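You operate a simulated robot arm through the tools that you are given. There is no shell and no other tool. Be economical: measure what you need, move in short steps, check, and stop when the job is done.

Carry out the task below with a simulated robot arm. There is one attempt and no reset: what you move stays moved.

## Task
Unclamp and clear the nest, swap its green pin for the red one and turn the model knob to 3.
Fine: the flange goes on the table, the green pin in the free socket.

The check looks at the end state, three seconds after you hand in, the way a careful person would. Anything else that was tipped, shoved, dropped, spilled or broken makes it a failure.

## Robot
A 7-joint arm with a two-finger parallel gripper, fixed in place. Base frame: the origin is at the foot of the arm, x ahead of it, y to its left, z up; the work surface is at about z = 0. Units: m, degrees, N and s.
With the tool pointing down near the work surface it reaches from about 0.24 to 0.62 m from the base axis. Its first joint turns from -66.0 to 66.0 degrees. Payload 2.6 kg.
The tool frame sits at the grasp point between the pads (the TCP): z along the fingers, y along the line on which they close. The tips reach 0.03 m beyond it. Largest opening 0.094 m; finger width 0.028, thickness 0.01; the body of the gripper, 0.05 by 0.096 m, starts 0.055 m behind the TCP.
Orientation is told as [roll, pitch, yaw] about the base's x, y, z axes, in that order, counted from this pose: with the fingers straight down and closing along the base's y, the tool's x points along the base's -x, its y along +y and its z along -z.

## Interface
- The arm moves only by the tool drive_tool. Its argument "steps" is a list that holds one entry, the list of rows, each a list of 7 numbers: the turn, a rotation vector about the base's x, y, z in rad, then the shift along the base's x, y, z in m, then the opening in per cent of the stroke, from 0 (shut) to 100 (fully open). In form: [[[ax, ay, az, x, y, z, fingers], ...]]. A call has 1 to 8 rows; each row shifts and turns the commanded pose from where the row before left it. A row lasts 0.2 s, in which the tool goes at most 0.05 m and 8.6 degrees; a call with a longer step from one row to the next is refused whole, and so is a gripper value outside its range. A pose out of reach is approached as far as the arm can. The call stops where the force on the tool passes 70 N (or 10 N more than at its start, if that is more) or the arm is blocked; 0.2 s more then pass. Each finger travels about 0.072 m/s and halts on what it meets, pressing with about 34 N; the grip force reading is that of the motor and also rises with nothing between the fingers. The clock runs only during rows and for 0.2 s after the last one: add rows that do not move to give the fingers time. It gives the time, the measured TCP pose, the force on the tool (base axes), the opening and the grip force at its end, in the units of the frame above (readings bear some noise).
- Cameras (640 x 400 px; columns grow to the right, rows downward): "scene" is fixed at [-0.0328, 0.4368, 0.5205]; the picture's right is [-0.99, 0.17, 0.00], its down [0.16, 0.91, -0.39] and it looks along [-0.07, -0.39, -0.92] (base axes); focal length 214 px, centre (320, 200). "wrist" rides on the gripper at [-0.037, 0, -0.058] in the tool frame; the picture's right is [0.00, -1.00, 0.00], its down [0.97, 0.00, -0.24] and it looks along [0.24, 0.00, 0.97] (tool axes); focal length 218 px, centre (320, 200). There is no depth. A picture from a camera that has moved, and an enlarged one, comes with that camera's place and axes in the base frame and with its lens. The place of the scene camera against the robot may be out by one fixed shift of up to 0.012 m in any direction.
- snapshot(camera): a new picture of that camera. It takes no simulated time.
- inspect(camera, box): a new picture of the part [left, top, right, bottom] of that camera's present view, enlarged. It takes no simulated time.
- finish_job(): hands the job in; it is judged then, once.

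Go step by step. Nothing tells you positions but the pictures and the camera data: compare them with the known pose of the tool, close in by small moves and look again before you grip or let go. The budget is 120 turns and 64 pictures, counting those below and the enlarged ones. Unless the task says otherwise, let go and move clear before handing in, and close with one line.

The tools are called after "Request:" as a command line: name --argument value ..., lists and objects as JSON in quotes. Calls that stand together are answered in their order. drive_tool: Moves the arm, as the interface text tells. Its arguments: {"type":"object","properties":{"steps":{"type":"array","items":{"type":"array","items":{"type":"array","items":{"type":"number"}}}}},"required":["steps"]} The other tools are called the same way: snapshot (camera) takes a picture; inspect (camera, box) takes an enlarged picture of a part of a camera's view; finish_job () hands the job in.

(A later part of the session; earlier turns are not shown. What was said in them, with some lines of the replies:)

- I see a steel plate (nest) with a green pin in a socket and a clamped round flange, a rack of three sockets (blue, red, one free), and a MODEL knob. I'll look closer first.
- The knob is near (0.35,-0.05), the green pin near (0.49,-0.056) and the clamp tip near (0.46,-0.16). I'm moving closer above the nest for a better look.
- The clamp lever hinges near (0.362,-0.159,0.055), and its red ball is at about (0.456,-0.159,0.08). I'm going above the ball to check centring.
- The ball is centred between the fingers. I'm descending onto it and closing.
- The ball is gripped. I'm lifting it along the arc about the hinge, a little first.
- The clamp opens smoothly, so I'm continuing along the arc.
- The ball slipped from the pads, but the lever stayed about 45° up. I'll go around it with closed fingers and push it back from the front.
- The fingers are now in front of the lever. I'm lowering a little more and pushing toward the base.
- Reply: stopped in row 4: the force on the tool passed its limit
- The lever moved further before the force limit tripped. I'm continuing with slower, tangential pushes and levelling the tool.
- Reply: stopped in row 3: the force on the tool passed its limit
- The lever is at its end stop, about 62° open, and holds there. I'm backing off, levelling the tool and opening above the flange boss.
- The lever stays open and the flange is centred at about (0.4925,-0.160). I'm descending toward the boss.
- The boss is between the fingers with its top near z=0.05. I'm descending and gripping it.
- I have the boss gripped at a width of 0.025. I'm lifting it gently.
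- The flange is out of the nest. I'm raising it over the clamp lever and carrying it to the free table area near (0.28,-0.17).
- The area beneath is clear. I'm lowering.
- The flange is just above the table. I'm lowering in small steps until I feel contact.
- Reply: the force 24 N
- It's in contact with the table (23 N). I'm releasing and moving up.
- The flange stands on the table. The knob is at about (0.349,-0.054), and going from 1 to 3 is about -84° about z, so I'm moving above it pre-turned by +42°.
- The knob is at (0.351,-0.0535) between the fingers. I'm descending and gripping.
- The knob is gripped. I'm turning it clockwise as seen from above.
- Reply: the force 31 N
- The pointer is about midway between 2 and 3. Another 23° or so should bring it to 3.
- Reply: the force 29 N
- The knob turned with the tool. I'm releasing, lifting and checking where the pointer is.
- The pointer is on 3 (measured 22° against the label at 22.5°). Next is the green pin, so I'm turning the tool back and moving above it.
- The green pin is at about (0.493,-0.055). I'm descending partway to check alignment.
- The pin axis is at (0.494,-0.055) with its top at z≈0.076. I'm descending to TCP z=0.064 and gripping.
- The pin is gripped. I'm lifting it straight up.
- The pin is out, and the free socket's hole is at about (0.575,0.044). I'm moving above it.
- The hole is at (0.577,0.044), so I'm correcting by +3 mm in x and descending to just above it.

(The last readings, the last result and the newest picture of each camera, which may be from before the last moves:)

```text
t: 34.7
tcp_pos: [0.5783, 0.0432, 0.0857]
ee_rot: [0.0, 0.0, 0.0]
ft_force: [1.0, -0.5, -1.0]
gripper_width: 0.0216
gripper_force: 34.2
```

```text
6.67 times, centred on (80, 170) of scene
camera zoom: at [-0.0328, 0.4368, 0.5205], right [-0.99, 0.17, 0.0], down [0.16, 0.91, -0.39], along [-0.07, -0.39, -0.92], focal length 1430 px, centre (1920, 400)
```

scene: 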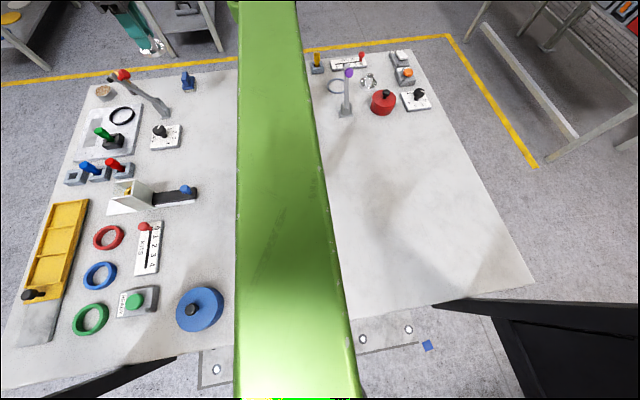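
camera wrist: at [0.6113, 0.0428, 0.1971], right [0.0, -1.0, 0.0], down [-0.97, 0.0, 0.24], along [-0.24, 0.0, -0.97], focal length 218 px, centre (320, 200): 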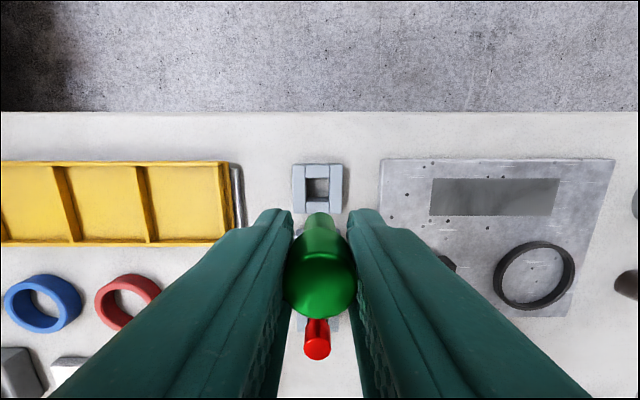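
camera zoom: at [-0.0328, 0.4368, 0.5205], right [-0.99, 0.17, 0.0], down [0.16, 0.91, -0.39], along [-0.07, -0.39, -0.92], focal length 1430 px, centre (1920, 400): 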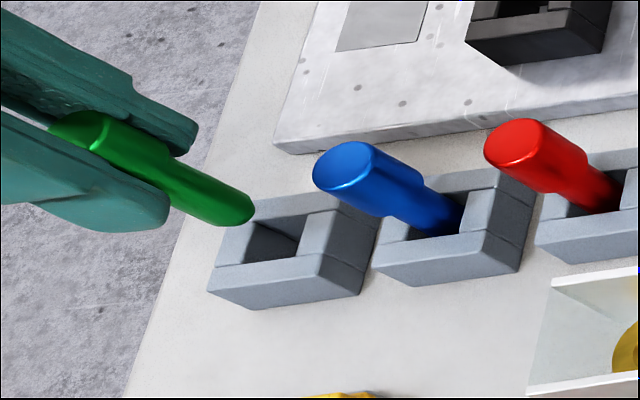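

The alignment is close; the hole is about 1.5 mm toward +y. I'm correcting and lowering the pin in slowly.

Request:
drive_tool --steps '[[[0, 0, 0, -0.0007, 0.0017, -0.01, 0], [0, 0, 0, 0, 0, -0.008, 0], [0, 0, 0, 0, 0, 0, 0]]]'

Request:
inspect --camera "wrist" --box '[220, 150, 420, 300]'

Request:
inspect --camera "scene" --box '[40, 140, 120, 200]'

```text
t: 35.5
tcp_pos: [0.577, 0.0449, 0.069]
ee_rot: [0.0, 0.0, 0.0]
ft_force: [0.7, -0.1, -0.1]
gripper_width: 0.0216
gripper_force: 34.2
```

```text
2.67 times, centred on (320, 225) of wrist
camera zoom: at [0.6143, 0.0443, 0.1255], right [0.0, -1.0, 0.0], down [-0.97, 0.0, 0.24], along [-0.24, 0.0, -0.97], focal length 582 px, centre (320, 133)
```

zoom: 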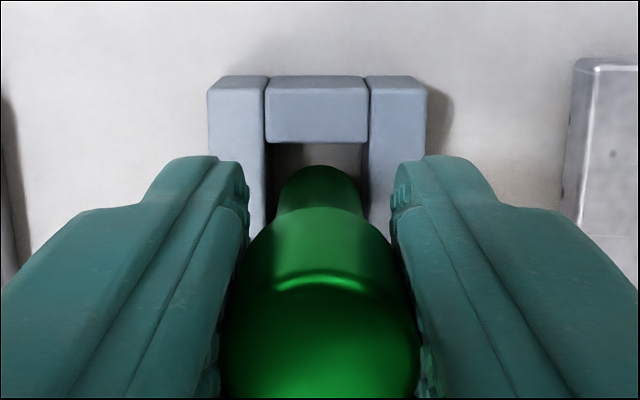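

```text
6.67 times, centred on (80, 170) of scene
camera zoom: at [-0.0328, 0.4368, 0.5205], right [-0.99, 0.17, 0.0], down [0.16, 0.91, -0.39], along [-0.07, -0.39, -0.92], focal length 1430 px, centre (1920, 400)
```

zoom: 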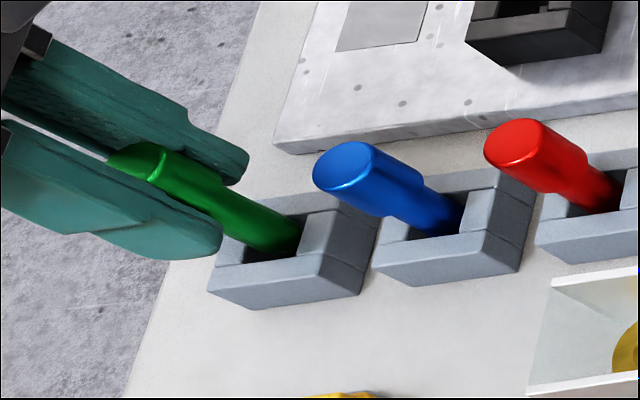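

The alignment looks good, so I'm lowering further.

Request:
drive_tool --steps '[[[0, 0, 0, 0, 0.0006, -0.004, 0], [0, 0, 0, 0, 0, -0.004, 0], [0, 0, 0, 0, 0, -0.003, 0], [0, 0, 0, 0, 0, 0, 0]]]'

Request:
inspect --camera "scene" --box '[40, 140, 120, 200]'

```text
t: 36.5
tcp_pos: [0.5767, 0.0448, 0.0574]
ee_rot: [0.0, 0.0, 0.0]
ft_force: [3.0, -0.2, 0.0]
gripper_width: 0.0215
gripper_force: 34.3
```

```text
6.67 times, centred on (80, 170) of scene
camera zoom: at [-0.0328, 0.4368, 0.5205], right [-0.99, 0.17, 0.0], down [0.16, 0.91, -0.39], along [-0.07, -0.39, -0.92], focal length 1430 px, centre (1920, 400)
```

zoom: 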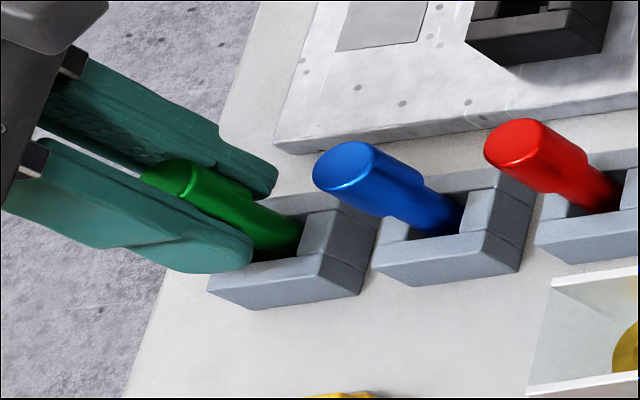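

The pin is entering the hole. I'm continuing down to seat it.

Request:
drive_tool --steps '[[[0, 0, 0, 0.0005, 0, -0.003, 0], [0, 0, 0, 0, 0, -0.002, 0], [0, 0, 0, 0, 0, 0, 0]]]'

```text
t: 37.3
tcp_pos: [0.5764, 0.0464, 0.0537]
ee_rot: [0.1, -0.1, 0.0]
ft_force: [-4.3, -0.3, 12.8]
gripper_width: 0.0216
gripper_force: 33.7
```

Request:
drive_tool --steps '[[[0, 0, 0, 0, 0, -0.0015, 0], [0, 0, 0, 0, 0, 0, 0]]]'

Request:
inspect --camera "scene" --box '[40, 140, 120, 200]'

```text
t: 37.9
tcp_pos: [0.5783, 0.0463, 0.0527]
ee_rot: [0.0, -0.4, 0.1]
ft_force: [-3.5, 0.5, 22.5]
gripper_width: 0.0214
gripper_force: 33.9
```

```text
6.67 times, centred on (80, 170) of scene
camera zoom: at [-0.0329, 0.4368, 0.5205], right [-0.99, 0.17, 0.0], down [0.16, 0.91, -0.39], along [-0.07, -0.39, -0.92], focal length 1430 px, centre (1920, 400)
```

zoom: 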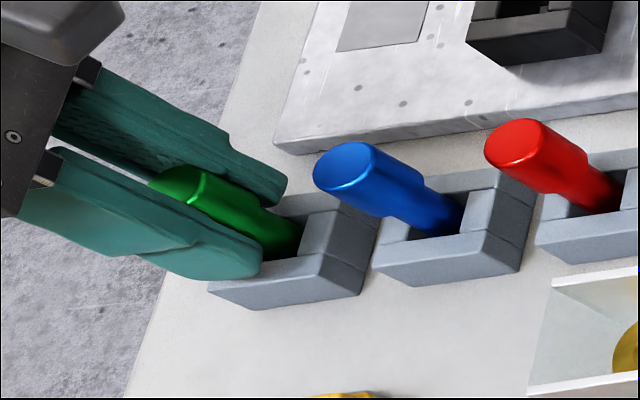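

The green pin sits at the same height as its neighbours, so it is seated. I'm releasing and going up.

Request:
drive_tool --steps '[[[0, 0, 0, 0, 0, 0.001, 20], [0, 0, 0, 0, 0, 0, 45], [0, 0, 0, 0, 0, 0, 45], [0, 0, 0, 0, 0, 0.025, 45], [0, 0, 0, 0, 0, 0.04, 45], [0, 0, 0, -0.03, 0, 0.04, 45], [0, 0, 0, -0.04, -0.003, 0, 60], [0, 0, 0, -0.04, -0.003, 0, 60]]]'

Request:
snapshot --camera "wrist"

Request:
inspect --camera "scene" --box '[40, 110, 160, 200]'

```text
t: 39.7
tcp_pos: [0.4671, 0.04, 0.1572]
ee_rot: [0.0, 0.0, 0.0]
ft_force: [-0.4, 0.0, 0.6]
gripper_width: 0.0565
gripper_force: 0.0
```

```text
16 pictures are left
camera wrist: at [0.5046, 0.0387, 0.2142], right [0.0, -1.0, 0.0], down [-0.97, 0.0, 0.24], along [-0.24, 0.0, -0.97], focal length 218 px, centre (320, 200)
```

wrist: 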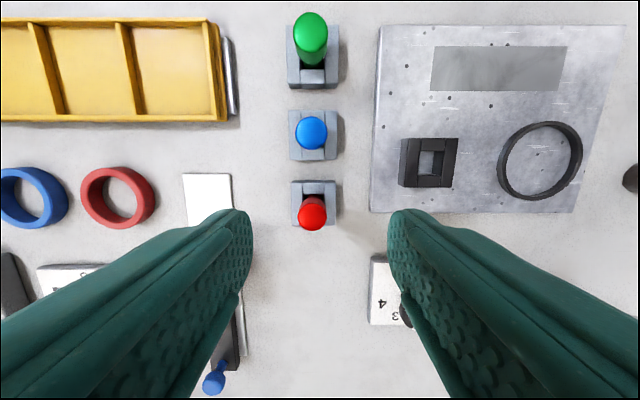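

```text
4.44 times, centred on (100, 155) of scene
camera zoom: at [-0.0328, 0.4368, 0.5205], right [-0.99, 0.17, 0.0], down [0.16, 0.91, -0.39], along [-0.07, -0.39, -0.92], focal length 953 px, centre (1298, 400)
```

zoom: 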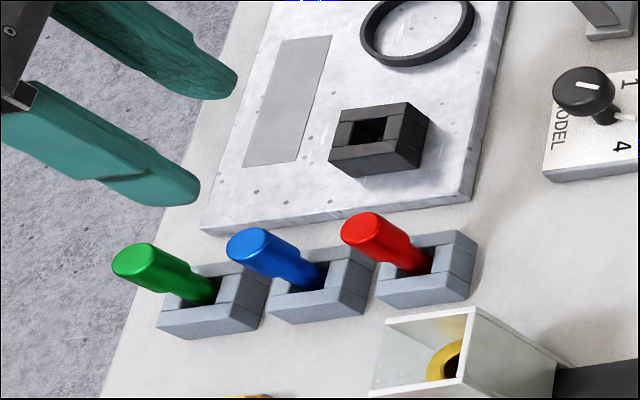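

The green pin is seated in the free socket. The red pin is near (0.458,0.0445), so I'm descending partway over it.

Request:
drive_tool --steps '[[[0, 0, 0, -0.009, 0.004, -0.03, 60], [0, 0, 0, 0, 0, -0.035, 60], [0, 0, 0, 0, 0, 0, 60]]]'

Request:
snapshot --camera "wrist"

```text
t: 40.5
tcp_pos: [0.4578, 0.0433, 0.0925]
ee_rot: [0.0, 0.0, 0.0]
ft_force: [-0.2, -0.4, -0.2]
gripper_width: 0.0564
gripper_force: 0.0
```

```text
14 pictures are left
camera wrist: at [0.4952, 0.0426, 0.149], right [0.0, -1.0, 0.0], down [-0.97, 0.0, 0.24], along [-0.24, 0.0, -0.97], focal length 218 px, centre (320, 200)
```

wrist: 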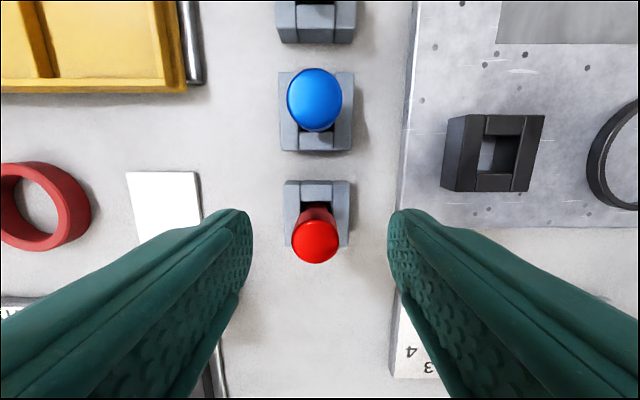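

The red pin is at about (0.4565,0.0445). I'm descending to TCP z=0.053 and gripping.

Request:
drive_tool --steps '[[[0, 0, 0, -0.001, 0.001, -0.02, 60], [0, 0, 0, 0, 0, -0.0195, 60], [0, 0, 0, 0, 0, 0, 30], [0, 0, 0, 0, 0, 0, 0], [0, 0, 0, 0, 0, 0, 0], [0, 0, 0, 0, 0, 0, 0]]]'

```text
t: 41.9
tcp_pos: [0.457, 0.0446, 0.0523]
ee_rot: [0.0, 0.0, -0.1]
ft_force: [1.1, -0.2, 0.6]
gripper_width: 0.0214
gripper_force: 33.9
```

It's gripped. I'm lifting and carrying the red pin above the nest socket.

Request:
drive_tool --steps '[[[0, 0, 0, 0, 0, 0.015, 0], [0, 0, 0, 0, 0, 0.03, 0], [0, 0, 0, 0, 0, 0.04, 0], [0, 0, 0, 0.012, -0.033, 0, 0], [0, 0, 0, 0.012, -0.033, 0, 0], [0, 0, 0, 0.0135, -0.034, 0, 0], [0, 0, 0, 0, 0, -0.035, 0], [0, 0, 0, 0, 0, 0, 0]]]'

Request:
inspect --camera "wrist" --box '[220, 150, 420, 300]'

Request:
inspect --camera "scene" --box '[50, 90, 170, 190]'

```text
t: 43.7
tcp_pos: [0.4941, -0.0566, 0.1018]
ee_rot: [0.0, 0.0, 0.0]
ft_force: [0.2, 0.5, -0.2]
gripper_width: 0.0214
gripper_force: 34.2
```

```text
2.67 times, centred on (320, 225) of wrist
camera zoom: at [0.5321, -0.0565, 0.1599], right [0.0, -1.0, 0.0], down [-0.97, 0.0, 0.24], along [-0.24, 0.0, -0.97], focal length 582 px, centre (320, 133)
```

zoom: 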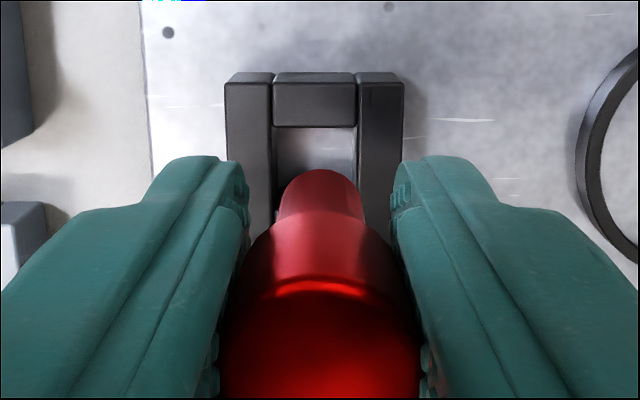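

```text
4.00 times, centred on (110, 140) of scene
camera zoom: at [-0.0328, 0.4368, 0.5205], right [-0.99, 0.17, 0.0], down [0.16, 0.91, -0.39], along [-0.07, -0.39, -0.92], focal length 858 px, centre (1160, 440)
```

zoom: 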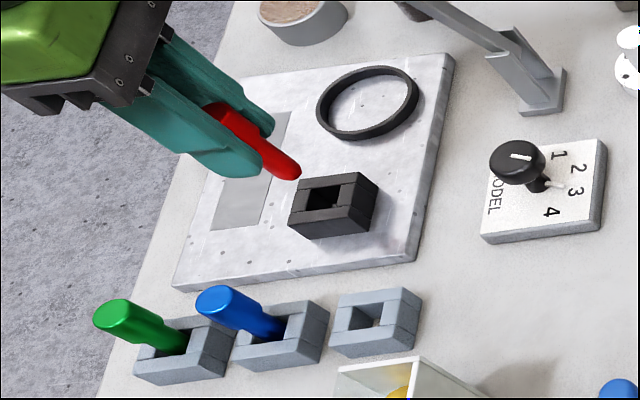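

The alignment matches the earlier insertion, with about 1.5 mm needed toward +y. I'm adjusting and lowering.

Request:
drive_tool --steps '[[[0, 0, 0, -0.0003, 0.0014, -0.01, 0], [0, 0, 0, 0, 0, -0.0105, 0], [0, 0, 0, 0, 0, 0, 0]]]'

Request:
inspect --camera "wrist" --box '[220, 150, 420, 300]'

Request:
inspect --camera "scene" --box '[80, 100, 160, 160]'

```text
t: 44.5
tcp_pos: [0.4953, -0.0546, 0.0821]
ee_rot: [0.0, -0.1, 0.0]
ft_force: [-0.7, -0.2, -0.7]
gripper_width: 0.0215
gripper_force: 34.2
```

```text
2.67 times, centred on (320, 225) of wrist
camera zoom: at [0.5313, -0.0547, 0.1399], right [0.0, -1.0, 0.0], down [-0.97, 0.0, 0.24], along [-0.24, 0.0, -0.97], focal length 582 px, centre (320, 133)
```

zoom: 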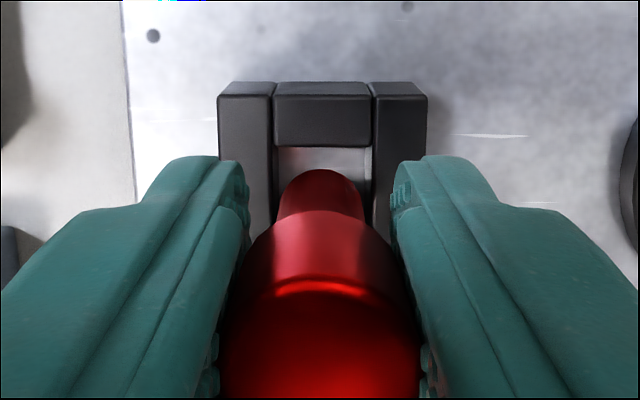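

```text
6.67 times, centred on (120, 130) of scene
camera zoom: at [-0.0328, 0.4368, 0.5205], right [-0.99, 0.17, 0.0], down [0.16, 0.91, -0.39], along [-0.07, -0.39, -0.92], focal length 1430 px, centre (1653, 667)
```

zoom: 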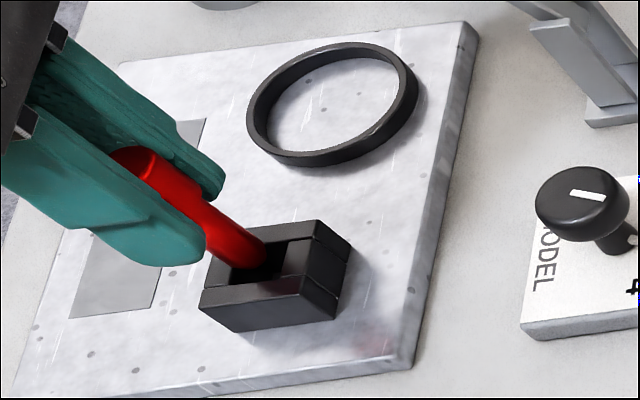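

The alignment is good. I'm continuing in.

Request:
drive_tool --steps '[[[0, 0, 0, 0, -0.0004, -0.004, 0], [0, 0, 0, 0, 0, -0.004, 0], [0, 0, 0, 0, 0, -0.004, 0], [0, 0, 0, 0, 0, 0, 0]]]'

```text
t: 45.5
tcp_pos: [0.4934, -0.0553, 0.0704]
ee_rot: [0.1, 0.0, 0.0]
ft_force: [-0.5, -0.6, -1.0]
gripper_width: 0.0215
gripper_force: 33.8
```

Request:
drive_tool --steps '[[[0, 0, 0, 0, 0, -0.003, 0], [0, 0, 0, 0, 0, -0.003, 0], [0, 0, 0, 0, 0, 0, 0]]]'

Request:
inspect --camera "scene" --box '[80, 100, 160, 160]'

```text
t: 46.3
tcp_pos: [0.4938, -0.0542, 0.0635]
ee_rot: [0.0, -0.1, 0.0]
ft_force: [1.0, -0.5, 0.2]
gripper_width: 0.0216
gripper_force: 34.0
```

```text
6.67 times, centred on (120, 130) of scene
camera zoom: at [-0.0328, 0.4368, 0.5205], right [-0.99, 0.17, 0.0], down [0.16, 0.91, -0.39], along [-0.07, -0.39, -0.92], focal length 1430 px, centre (1653, 667)
```

zoom: 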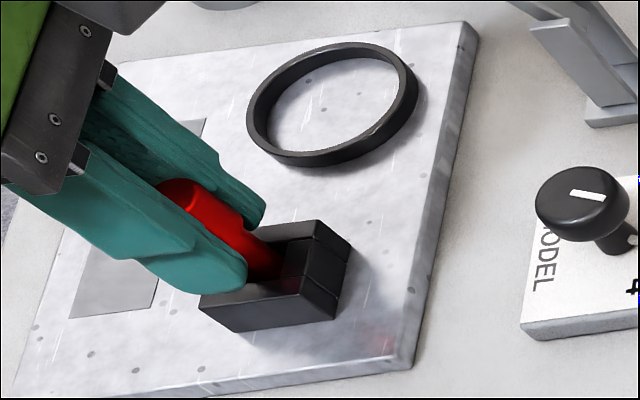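

The pin is nearly bottomed. I'm lowering a touch more to feel the seat.

Request:
drive_tool --steps '[[[0, 0, 0, 0, 0, -0.0015, 0], [0, 0, 0, 0, 0, -0.001, 0], [0, 0, 0, 0, 0, 0, 0]]]'

```text
t: 47.1
tcp_pos: [0.4944, -0.0542, 0.0609]
ee_rot: [-0.1, -0.1, -0.1]
ft_force: [-1.7, -0.1, 4.1]
gripper_width: 0.0215
gripper_force: 33.9
```

Request:
drive_tool --steps '[[[0, 0, 0, 0, 0, -0.001, 0], [0, 0, 0, 0, 0, 0, 0]]]'

```text
t: 47.7
tcp_pos: [0.4947, -0.0539, 0.0613]
ee_rot: [0.0, -0.1, 0.1]
ft_force: [-4.5, 0.6, 18.6]
gripper_width: 0.0213
gripper_force: 34.2
```

The pin is seated. I'm releasing, retreating upward and checking everything.

Request:
drive_tool --steps '[[[0, 0, 0, 0, 0, 0.001, 20], [0, 0, 0, 0, 0, 0, 45], [0, 0, 0, 0, 0, 0, 45], [0, 0, 0, 0, 0, 0.025, 45], [0, 0, 0, 0, 0, 0.04, 45], [0, 0, 0, 0, 0, 0.045, 45], [0, 0, 0, -0.02, 0, 0.04, 45], [0, 0, 0, -0.04, 0, 0.03, 45]]]'

Request:
snapshot --camera "wrist"

Request:
inspect --camera "scene" --box '[50, 60, 240, 200]'

```text
t: 49.5
tcp_pos: [0.4332, -0.0565, 0.2405]
ee_rot: [0.0, 0.1, 0.2]
ft_force: [-0.7, 0.1, 0.9]
gripper_width: 0.0423
gripper_force: 0.1
```

```text
8 pictures are left
camera wrist: at [0.4712, -0.0568, 0.2976], right [0.0, -1.0, 0.0], down [-0.97, 0.0, 0.24], along [-0.24, 0.0, -0.97], focal length 218 px, centre (320, 200)
```

wrist: 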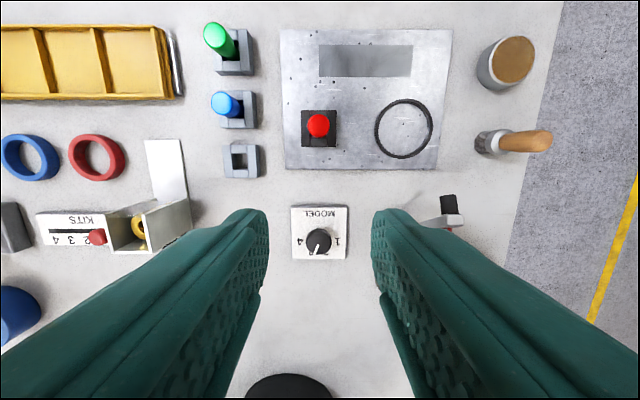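

```text
2.86 times, centred on (145, 130) of scene
camera zoom: at [-0.0328, 0.4368, 0.5205], right [-0.99, 0.17, 0.0], down [0.16, 0.91, -0.39], along [-0.07, -0.39, -0.92], focal length 613 px, centre (820, 400)
```

zoom: 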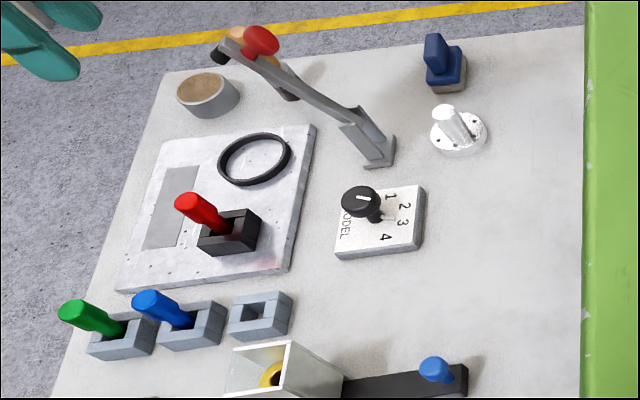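

Everything looks in place. I'm doing one last close check of the knob pointer.

Request:
inspect --camera "wrist" --box '[270, 190, 370, 270]'

Request:
inspect --camera "scene" --box '[140, 110, 200, 150]'

```text
5.00 times, centred on (320, 230) of wrist
camera zoom: at [0.4712, -0.0568, 0.2976], right [0.0, -1.0, 0.0], down [-0.97, 0.0, 0.24], along [-0.24, 0.0, -0.97], focal length 1091 px, centre (320, 50)
```

zoom: 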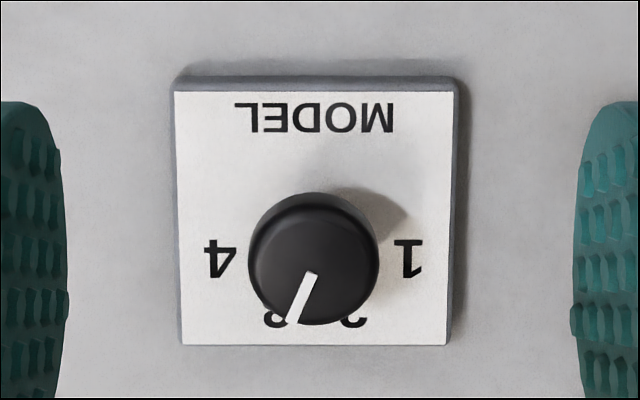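

```text
10.00 times, centred on (170, 130) of scene
camera zoom: at [-0.0328, 0.4368, 0.5205], right [-0.99, 0.17, 0.0], down [0.16, 0.91, -0.39], along [-0.07, -0.39, -0.92], focal length 2145 px, centre (1820, 900)
```

zoom: 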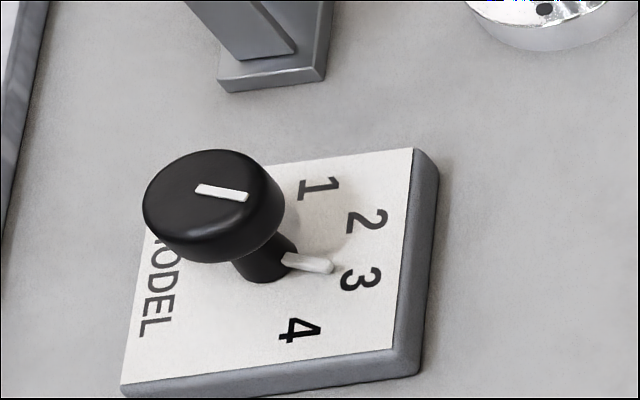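

The pointer is on 3 and everything else is in place, so I'm handing in.

Request:
finish_job

```text
The job is handed in.
```

The job is handed in: the clamp is open, the flange is on the table, the green pin is in the socket that was free, the red pin is in the nest, and the model knob is on 3.
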